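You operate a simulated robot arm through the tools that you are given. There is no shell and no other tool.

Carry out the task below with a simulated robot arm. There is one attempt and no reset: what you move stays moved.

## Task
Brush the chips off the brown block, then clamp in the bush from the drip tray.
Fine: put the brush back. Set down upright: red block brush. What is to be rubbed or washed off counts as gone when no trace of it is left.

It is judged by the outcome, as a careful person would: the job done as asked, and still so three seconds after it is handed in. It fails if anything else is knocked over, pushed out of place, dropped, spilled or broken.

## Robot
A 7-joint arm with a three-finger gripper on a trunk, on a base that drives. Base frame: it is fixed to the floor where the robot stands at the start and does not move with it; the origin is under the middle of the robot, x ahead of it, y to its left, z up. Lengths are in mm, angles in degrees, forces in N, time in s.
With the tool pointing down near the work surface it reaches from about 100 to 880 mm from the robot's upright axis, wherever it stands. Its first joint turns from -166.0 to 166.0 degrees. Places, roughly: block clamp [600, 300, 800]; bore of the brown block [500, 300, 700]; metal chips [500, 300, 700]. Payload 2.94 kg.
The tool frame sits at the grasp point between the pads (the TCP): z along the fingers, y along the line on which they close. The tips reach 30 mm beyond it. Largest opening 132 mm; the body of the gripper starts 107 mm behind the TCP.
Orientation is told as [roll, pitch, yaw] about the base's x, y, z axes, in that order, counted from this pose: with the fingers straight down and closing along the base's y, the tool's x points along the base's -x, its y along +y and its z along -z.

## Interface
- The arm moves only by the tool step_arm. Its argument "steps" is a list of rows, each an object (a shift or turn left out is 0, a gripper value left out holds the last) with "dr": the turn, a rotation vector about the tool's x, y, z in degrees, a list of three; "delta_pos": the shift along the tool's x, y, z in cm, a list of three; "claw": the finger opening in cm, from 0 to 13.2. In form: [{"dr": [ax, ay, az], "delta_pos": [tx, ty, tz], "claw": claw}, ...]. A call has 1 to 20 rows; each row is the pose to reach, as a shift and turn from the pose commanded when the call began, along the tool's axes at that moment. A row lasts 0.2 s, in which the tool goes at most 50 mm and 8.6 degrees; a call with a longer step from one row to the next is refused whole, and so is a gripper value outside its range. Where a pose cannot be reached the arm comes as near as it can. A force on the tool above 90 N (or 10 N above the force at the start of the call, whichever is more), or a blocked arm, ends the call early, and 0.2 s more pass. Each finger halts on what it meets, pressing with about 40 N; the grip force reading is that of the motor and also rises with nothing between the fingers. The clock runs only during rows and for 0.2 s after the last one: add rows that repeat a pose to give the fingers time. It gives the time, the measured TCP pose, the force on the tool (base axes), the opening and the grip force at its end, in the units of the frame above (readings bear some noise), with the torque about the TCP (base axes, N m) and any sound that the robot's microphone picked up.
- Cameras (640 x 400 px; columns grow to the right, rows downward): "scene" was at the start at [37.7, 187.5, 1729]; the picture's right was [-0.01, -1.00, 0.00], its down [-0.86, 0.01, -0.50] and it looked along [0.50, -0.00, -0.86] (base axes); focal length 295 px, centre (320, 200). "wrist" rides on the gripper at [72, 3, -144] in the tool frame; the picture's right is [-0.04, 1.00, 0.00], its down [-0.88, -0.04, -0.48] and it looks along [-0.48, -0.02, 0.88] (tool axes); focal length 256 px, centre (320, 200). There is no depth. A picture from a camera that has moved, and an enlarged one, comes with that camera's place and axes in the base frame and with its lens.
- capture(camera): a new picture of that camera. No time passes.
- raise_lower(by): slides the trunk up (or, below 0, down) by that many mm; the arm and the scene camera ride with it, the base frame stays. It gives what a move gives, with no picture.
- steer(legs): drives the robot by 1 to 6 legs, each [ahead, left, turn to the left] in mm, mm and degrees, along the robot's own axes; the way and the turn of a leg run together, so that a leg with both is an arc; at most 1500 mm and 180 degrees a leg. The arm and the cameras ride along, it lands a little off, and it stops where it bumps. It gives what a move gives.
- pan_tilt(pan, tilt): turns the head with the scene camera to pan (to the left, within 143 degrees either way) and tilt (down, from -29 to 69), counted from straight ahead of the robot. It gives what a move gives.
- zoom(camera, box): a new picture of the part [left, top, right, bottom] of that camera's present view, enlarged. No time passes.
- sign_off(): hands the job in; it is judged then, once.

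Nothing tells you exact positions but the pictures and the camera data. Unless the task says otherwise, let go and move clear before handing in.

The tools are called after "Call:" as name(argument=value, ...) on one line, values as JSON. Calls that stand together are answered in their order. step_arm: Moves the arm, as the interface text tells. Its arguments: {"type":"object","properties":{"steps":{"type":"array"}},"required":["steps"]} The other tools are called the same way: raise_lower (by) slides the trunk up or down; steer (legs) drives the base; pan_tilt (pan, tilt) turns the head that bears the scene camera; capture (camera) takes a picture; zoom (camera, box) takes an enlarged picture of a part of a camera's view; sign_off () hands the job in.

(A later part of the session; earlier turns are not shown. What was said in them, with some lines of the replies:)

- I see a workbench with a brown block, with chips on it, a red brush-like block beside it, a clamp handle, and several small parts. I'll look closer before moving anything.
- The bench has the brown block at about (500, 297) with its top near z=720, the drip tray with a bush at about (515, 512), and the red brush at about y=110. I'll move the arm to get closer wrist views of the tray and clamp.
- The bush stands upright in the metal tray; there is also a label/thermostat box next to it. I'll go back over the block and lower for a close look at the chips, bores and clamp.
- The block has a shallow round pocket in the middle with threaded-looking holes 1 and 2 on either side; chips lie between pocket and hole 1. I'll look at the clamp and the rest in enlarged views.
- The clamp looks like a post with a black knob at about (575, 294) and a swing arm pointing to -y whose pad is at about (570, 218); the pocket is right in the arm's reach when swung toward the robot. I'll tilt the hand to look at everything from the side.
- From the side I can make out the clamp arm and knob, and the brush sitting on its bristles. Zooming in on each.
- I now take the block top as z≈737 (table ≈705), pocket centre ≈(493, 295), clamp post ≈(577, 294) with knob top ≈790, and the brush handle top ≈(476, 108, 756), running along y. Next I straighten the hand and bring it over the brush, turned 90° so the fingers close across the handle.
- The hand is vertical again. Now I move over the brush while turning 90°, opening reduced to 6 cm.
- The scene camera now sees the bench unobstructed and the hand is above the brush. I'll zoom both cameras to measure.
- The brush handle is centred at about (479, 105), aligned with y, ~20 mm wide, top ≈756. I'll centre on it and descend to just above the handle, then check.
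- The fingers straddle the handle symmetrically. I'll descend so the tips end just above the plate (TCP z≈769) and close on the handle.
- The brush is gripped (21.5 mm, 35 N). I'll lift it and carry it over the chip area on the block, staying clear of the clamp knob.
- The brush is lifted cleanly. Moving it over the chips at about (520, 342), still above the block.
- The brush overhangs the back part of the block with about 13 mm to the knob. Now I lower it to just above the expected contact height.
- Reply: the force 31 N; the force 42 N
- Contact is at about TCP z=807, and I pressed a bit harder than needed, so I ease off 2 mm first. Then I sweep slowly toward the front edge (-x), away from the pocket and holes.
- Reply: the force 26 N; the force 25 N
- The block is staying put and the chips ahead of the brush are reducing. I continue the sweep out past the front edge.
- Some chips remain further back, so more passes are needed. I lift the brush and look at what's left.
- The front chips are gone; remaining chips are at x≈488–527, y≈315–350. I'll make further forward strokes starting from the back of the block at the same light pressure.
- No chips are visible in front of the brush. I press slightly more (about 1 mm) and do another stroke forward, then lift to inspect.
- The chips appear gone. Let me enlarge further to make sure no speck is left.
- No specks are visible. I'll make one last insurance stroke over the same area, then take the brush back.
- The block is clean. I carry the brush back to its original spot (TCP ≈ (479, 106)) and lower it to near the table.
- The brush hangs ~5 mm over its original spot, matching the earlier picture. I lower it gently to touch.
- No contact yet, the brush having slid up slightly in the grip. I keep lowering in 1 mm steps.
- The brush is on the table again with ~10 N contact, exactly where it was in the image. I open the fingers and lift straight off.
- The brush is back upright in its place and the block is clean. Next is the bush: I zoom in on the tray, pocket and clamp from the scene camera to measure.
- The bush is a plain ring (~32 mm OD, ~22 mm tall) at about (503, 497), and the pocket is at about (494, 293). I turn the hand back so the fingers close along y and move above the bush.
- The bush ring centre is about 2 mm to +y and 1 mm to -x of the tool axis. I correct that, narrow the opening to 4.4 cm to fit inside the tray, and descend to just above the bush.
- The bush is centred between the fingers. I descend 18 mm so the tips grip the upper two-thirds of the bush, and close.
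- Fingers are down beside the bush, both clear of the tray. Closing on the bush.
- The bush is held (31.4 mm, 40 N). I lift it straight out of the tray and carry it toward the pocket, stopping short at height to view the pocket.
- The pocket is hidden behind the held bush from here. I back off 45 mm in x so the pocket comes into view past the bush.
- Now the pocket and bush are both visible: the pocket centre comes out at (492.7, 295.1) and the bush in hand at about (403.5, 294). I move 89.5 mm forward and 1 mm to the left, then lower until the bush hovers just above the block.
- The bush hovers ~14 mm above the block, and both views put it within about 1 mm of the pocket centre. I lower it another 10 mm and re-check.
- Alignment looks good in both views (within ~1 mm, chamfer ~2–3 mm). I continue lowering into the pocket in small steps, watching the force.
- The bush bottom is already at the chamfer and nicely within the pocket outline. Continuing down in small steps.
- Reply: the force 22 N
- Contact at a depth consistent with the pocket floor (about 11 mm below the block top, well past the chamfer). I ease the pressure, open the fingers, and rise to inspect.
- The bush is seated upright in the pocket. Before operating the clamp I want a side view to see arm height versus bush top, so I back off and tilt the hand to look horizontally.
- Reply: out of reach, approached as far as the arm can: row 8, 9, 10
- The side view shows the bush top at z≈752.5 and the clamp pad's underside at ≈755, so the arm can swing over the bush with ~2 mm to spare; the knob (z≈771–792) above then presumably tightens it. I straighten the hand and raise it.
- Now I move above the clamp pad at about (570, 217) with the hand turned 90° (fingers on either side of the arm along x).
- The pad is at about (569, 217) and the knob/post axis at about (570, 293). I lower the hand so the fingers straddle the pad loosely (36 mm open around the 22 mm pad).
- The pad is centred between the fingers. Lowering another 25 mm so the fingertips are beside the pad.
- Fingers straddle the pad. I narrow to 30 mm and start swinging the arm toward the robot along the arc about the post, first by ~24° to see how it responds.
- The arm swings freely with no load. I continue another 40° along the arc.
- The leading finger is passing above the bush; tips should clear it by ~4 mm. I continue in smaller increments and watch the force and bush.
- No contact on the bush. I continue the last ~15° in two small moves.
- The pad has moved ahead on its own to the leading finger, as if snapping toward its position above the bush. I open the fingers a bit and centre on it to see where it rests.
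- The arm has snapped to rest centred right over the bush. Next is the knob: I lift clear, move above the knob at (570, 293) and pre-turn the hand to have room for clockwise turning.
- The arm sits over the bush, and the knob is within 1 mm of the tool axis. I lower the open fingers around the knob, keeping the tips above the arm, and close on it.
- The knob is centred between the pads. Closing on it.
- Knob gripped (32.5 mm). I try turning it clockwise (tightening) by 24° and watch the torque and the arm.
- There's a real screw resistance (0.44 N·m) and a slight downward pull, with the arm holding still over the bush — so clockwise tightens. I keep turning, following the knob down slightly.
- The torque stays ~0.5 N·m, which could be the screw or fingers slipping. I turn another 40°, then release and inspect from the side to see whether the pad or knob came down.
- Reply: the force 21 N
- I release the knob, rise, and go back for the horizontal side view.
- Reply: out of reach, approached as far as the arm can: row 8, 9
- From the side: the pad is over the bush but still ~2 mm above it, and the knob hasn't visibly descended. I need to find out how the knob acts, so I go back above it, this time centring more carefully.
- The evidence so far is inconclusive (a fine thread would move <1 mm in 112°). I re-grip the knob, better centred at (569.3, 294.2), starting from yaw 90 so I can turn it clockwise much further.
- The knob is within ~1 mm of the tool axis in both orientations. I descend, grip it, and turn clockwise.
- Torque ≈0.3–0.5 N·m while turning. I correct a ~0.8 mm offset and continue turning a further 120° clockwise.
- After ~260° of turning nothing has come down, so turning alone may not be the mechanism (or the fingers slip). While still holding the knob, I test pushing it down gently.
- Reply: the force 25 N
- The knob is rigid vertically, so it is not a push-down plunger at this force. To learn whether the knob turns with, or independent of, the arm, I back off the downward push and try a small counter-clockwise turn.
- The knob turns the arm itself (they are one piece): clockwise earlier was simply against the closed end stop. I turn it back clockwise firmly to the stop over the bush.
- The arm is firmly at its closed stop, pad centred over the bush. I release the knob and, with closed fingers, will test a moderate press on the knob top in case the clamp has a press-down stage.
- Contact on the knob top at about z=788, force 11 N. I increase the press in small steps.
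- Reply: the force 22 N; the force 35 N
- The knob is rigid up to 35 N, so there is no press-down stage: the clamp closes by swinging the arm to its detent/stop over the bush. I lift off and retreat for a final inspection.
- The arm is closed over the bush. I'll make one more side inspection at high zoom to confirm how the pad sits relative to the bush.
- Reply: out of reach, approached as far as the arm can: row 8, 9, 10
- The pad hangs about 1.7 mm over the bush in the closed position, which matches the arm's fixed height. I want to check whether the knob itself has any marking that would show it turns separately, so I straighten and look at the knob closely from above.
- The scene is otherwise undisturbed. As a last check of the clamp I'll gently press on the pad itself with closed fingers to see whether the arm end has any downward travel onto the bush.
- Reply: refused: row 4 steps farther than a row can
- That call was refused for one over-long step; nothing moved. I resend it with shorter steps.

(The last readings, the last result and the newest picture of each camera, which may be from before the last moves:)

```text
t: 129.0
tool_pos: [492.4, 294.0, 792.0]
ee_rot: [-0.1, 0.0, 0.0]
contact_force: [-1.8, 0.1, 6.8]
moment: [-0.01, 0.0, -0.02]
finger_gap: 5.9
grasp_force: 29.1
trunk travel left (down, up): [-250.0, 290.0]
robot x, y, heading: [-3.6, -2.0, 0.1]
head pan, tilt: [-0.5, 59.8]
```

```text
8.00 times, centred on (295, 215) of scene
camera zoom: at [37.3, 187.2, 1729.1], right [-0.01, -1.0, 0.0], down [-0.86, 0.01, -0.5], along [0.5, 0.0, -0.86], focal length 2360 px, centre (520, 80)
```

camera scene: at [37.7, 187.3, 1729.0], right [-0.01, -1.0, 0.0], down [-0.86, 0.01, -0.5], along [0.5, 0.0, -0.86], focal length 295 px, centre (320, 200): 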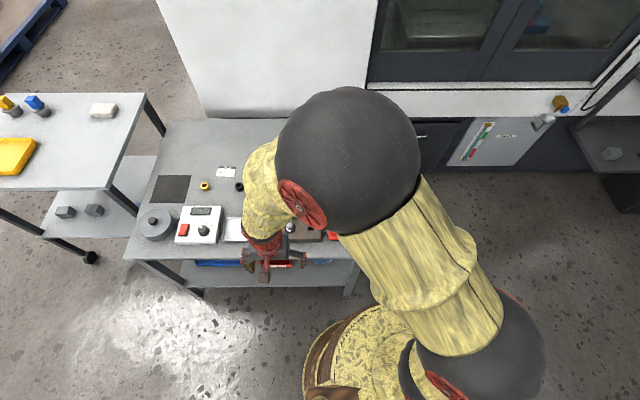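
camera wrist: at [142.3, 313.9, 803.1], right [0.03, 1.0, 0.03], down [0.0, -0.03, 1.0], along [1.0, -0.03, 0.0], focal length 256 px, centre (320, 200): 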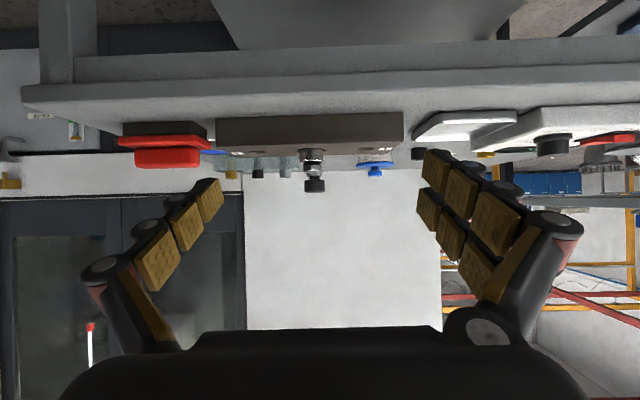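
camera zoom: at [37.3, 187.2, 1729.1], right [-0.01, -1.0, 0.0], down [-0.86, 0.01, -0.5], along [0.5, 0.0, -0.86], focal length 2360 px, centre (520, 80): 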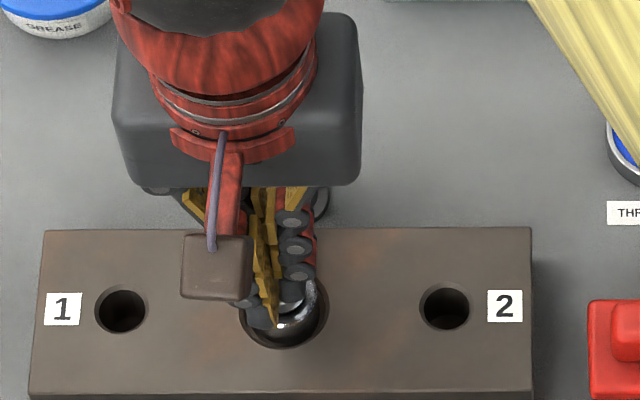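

Contact with the pad top at tip z≈761.5. I press in 1 mm steps to see whether it yields.

Call:
step_arm(steps=[{"delta_pos": [0, 0, 0.1]}, {"delta_pos": [0, 0, 0.1]}])

Call:
step_arm(steps=[{"delta_pos": [0, 0, 0.1]}, {"delta_pos": [0, 0, 0.1]}])

```text
t: 129.6
tool_pos: [493.1, 294.3, 791.0]
ee_rot: [0.0, 0.0, 0.0]
contact_force: [-2.6, -1.1, 20.1]
moment: [-0.01, 0.07, -0.03]
finger_gap: 6.0
grasp_force: 28.3
trunk travel left (down, up): [-250.0, 290.0]
robot x, y, heading: [-0.6, 1.6, -0.2]
head pan, tilt: [-0.5, 59.8]
```

```text
t: 130.2
tool_pos: [492.9, 294.8, 792.1]
ee_rot: [0.1, -0.1, 0.0]
contact_force: [-3.0, -1.1, 32.3]
moment: [0.03, 0.08, 0.0]
finger_gap: 6.1
grasp_force: 28.1
trunk travel left (down, up): [-250.0, 290.0]
robot x, y, heading: [2.3, 3.5, 0.1]
head pan, tilt: [-0.5, 59.8]
```

The arm is completely rigid vertically, so closing it over the bush is the whole clamping action. I lift straight off and retreat to a clear pose.

Call:
step_arm(steps=[{"delta_pos": [0, 0, -1]}, {"delta_pos": [0, 0, -4]}, {"delta_pos": [0, 0, -8]}, {"delta_pos": [0, 0, -12]}, {"delta_pos": [2, 0, -16]}, {"delta_pos": [6, 0, -19], "claw": 6}, {"delta_pos": [10, 0, -22]}, {"delta_pos": [13, -2, -25]}, {"delta_pos": [13, -6, -27]}, {"delta_pos": [13, -10, -27]}, {"delta_pos": [13, -14, -27]}, {"delta_pos": [13, -18, -27]}, {"delta_pos": [13, -22, -27]}, {"delta_pos": [13, -22, -27]}])

Call:
capture(camera="scene")

Call:
zoom(camera="scene", box=[260, 180, 340, 240])

```text
t: 133.2
tool_pos: [361.7, 73.0, 1059.6]
ee_rot: [0.0, 0.1, -0.1]
contact_force: [-1.9, 0.4, -0.1]
moment: [0.04, 0.0, -0.02]
finger_gap: 60.1
grasp_force: 0.1
trunk travel left (down, up): [-250.0, 290.0]
robot x, y, heading: [2.5, -2.0, -0.1]
head pan, tilt: [-0.5, 59.8]
```

```text
taken
camera scene: at [37.6, 187.2, 1729.1], right [-0.01, -1.0, 0.0], down [-0.86, 0.01, -0.5], along [0.5, 0.0, -0.86], focal length 295 px, centre (320, 200)
```

scene: 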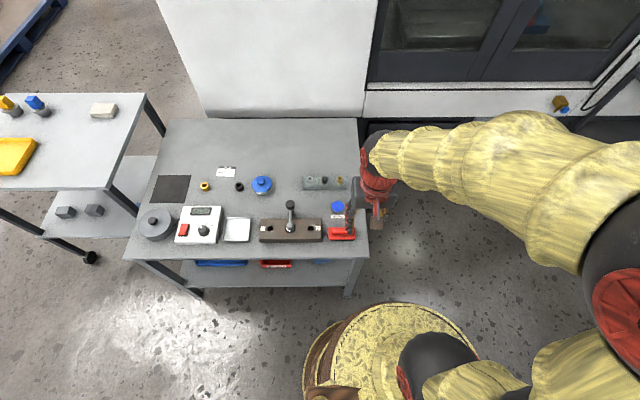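

```text
6.67 times, centred on (300, 210) of scene
camera zoom: at [37.6, 187.2, 1729.1], right [-0.01, -1.0, 0.0], down [-0.86, 0.01, -0.5], along [0.5, 0.0, -0.86], focal length 1967 px, centre (453, 133)
```

zoom: 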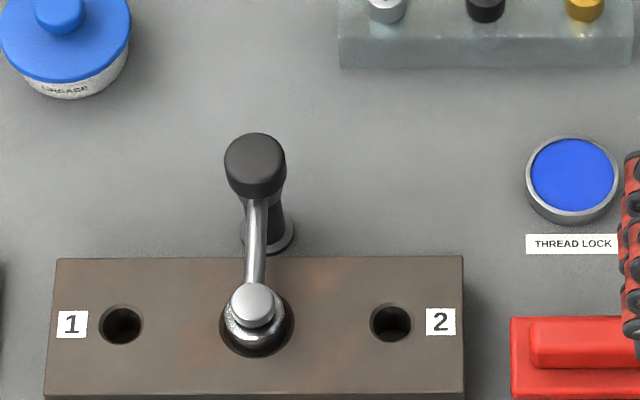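

Everything is in place: bush seated with the arm closed over it, brush upright at its spot. One last close check of the block surface and the bench for any leftover specks.

Call:
zoom(camera="scene", box=[258, 213, 298, 245])

Call:
zoom(camera="scene", box=[130, 160, 370, 270])

Call:
zoom(camera="wrist", box=[300, 80, 560, 240])

```text
12.50 times, centred on (278, 229) of scene
camera zoom: at [37.6, 187.2, 1729.1], right [-0.01, -1.0, 0.0], down [-0.86, 0.01, -0.5], along [0.5, 0.0, -0.86], focal length 3687 px, centre (845, -162)
```

zoom: 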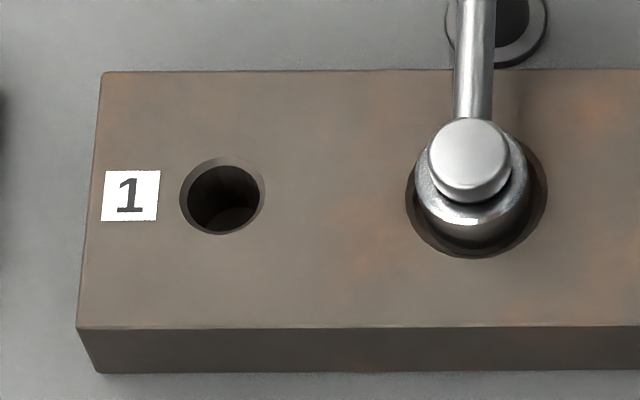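

```text
2.67 times, centred on (250, 215) of scene
camera zoom: at [37.6, 187.2, 1729.1], right [-0.01, -1.0, 0.0], down [-0.86, 0.01, -0.5], along [0.5, 0.0, -0.86], focal length 787 px, centre (507, 160)
```

zoom: 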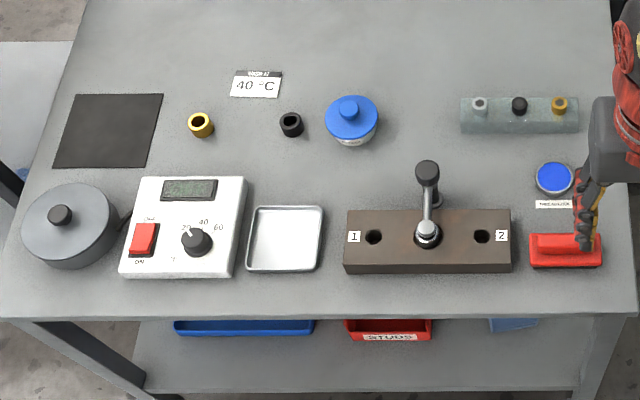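

```text
2.46 times, centred on (430, 160) of wrist
camera zoom: at [290.3, 76.8, 1203.4], right [0.04, 1.0, 0.0], down [0.88, -0.04, 0.47], along [0.47, -0.02, -0.88], focal length 630 px, centre (49, 298)
```

zoom: 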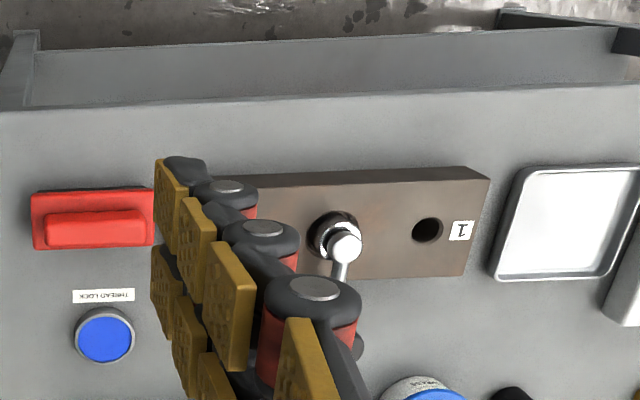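

The block shows no chips. The bush stands in its bore with the clamp arm at its closed stop above it, the brush is upright in its old place, nothing else has moved, and the arm is clear. I'm handing the job in.

Call:
sign_off()

```text
The job is handed in.
```

The chips are off the brown block and the bush from the drip tray is in its bore with the clamp arm swung closed over it. The red brush is back upright in its place. I let go and moved the arm clear before handing in.

- **Clamp:** In the closed position the pad looks about 1.7 mm above the bush, judging from the pictures, so it is over the bush rather than pressing on it. I tried to tighten it further. Turning the knob about 270° clockwise only held the arm at its stop, and pressing up to 35 N on the knob and on the pad moved nothing. I took the closed stop as the clamped position.
- **Chips:** After the brush strokes, close-up views showed no specks on the block or the bench.
- **Other items:** Nothing else on the bench looks moved in the final pictures.
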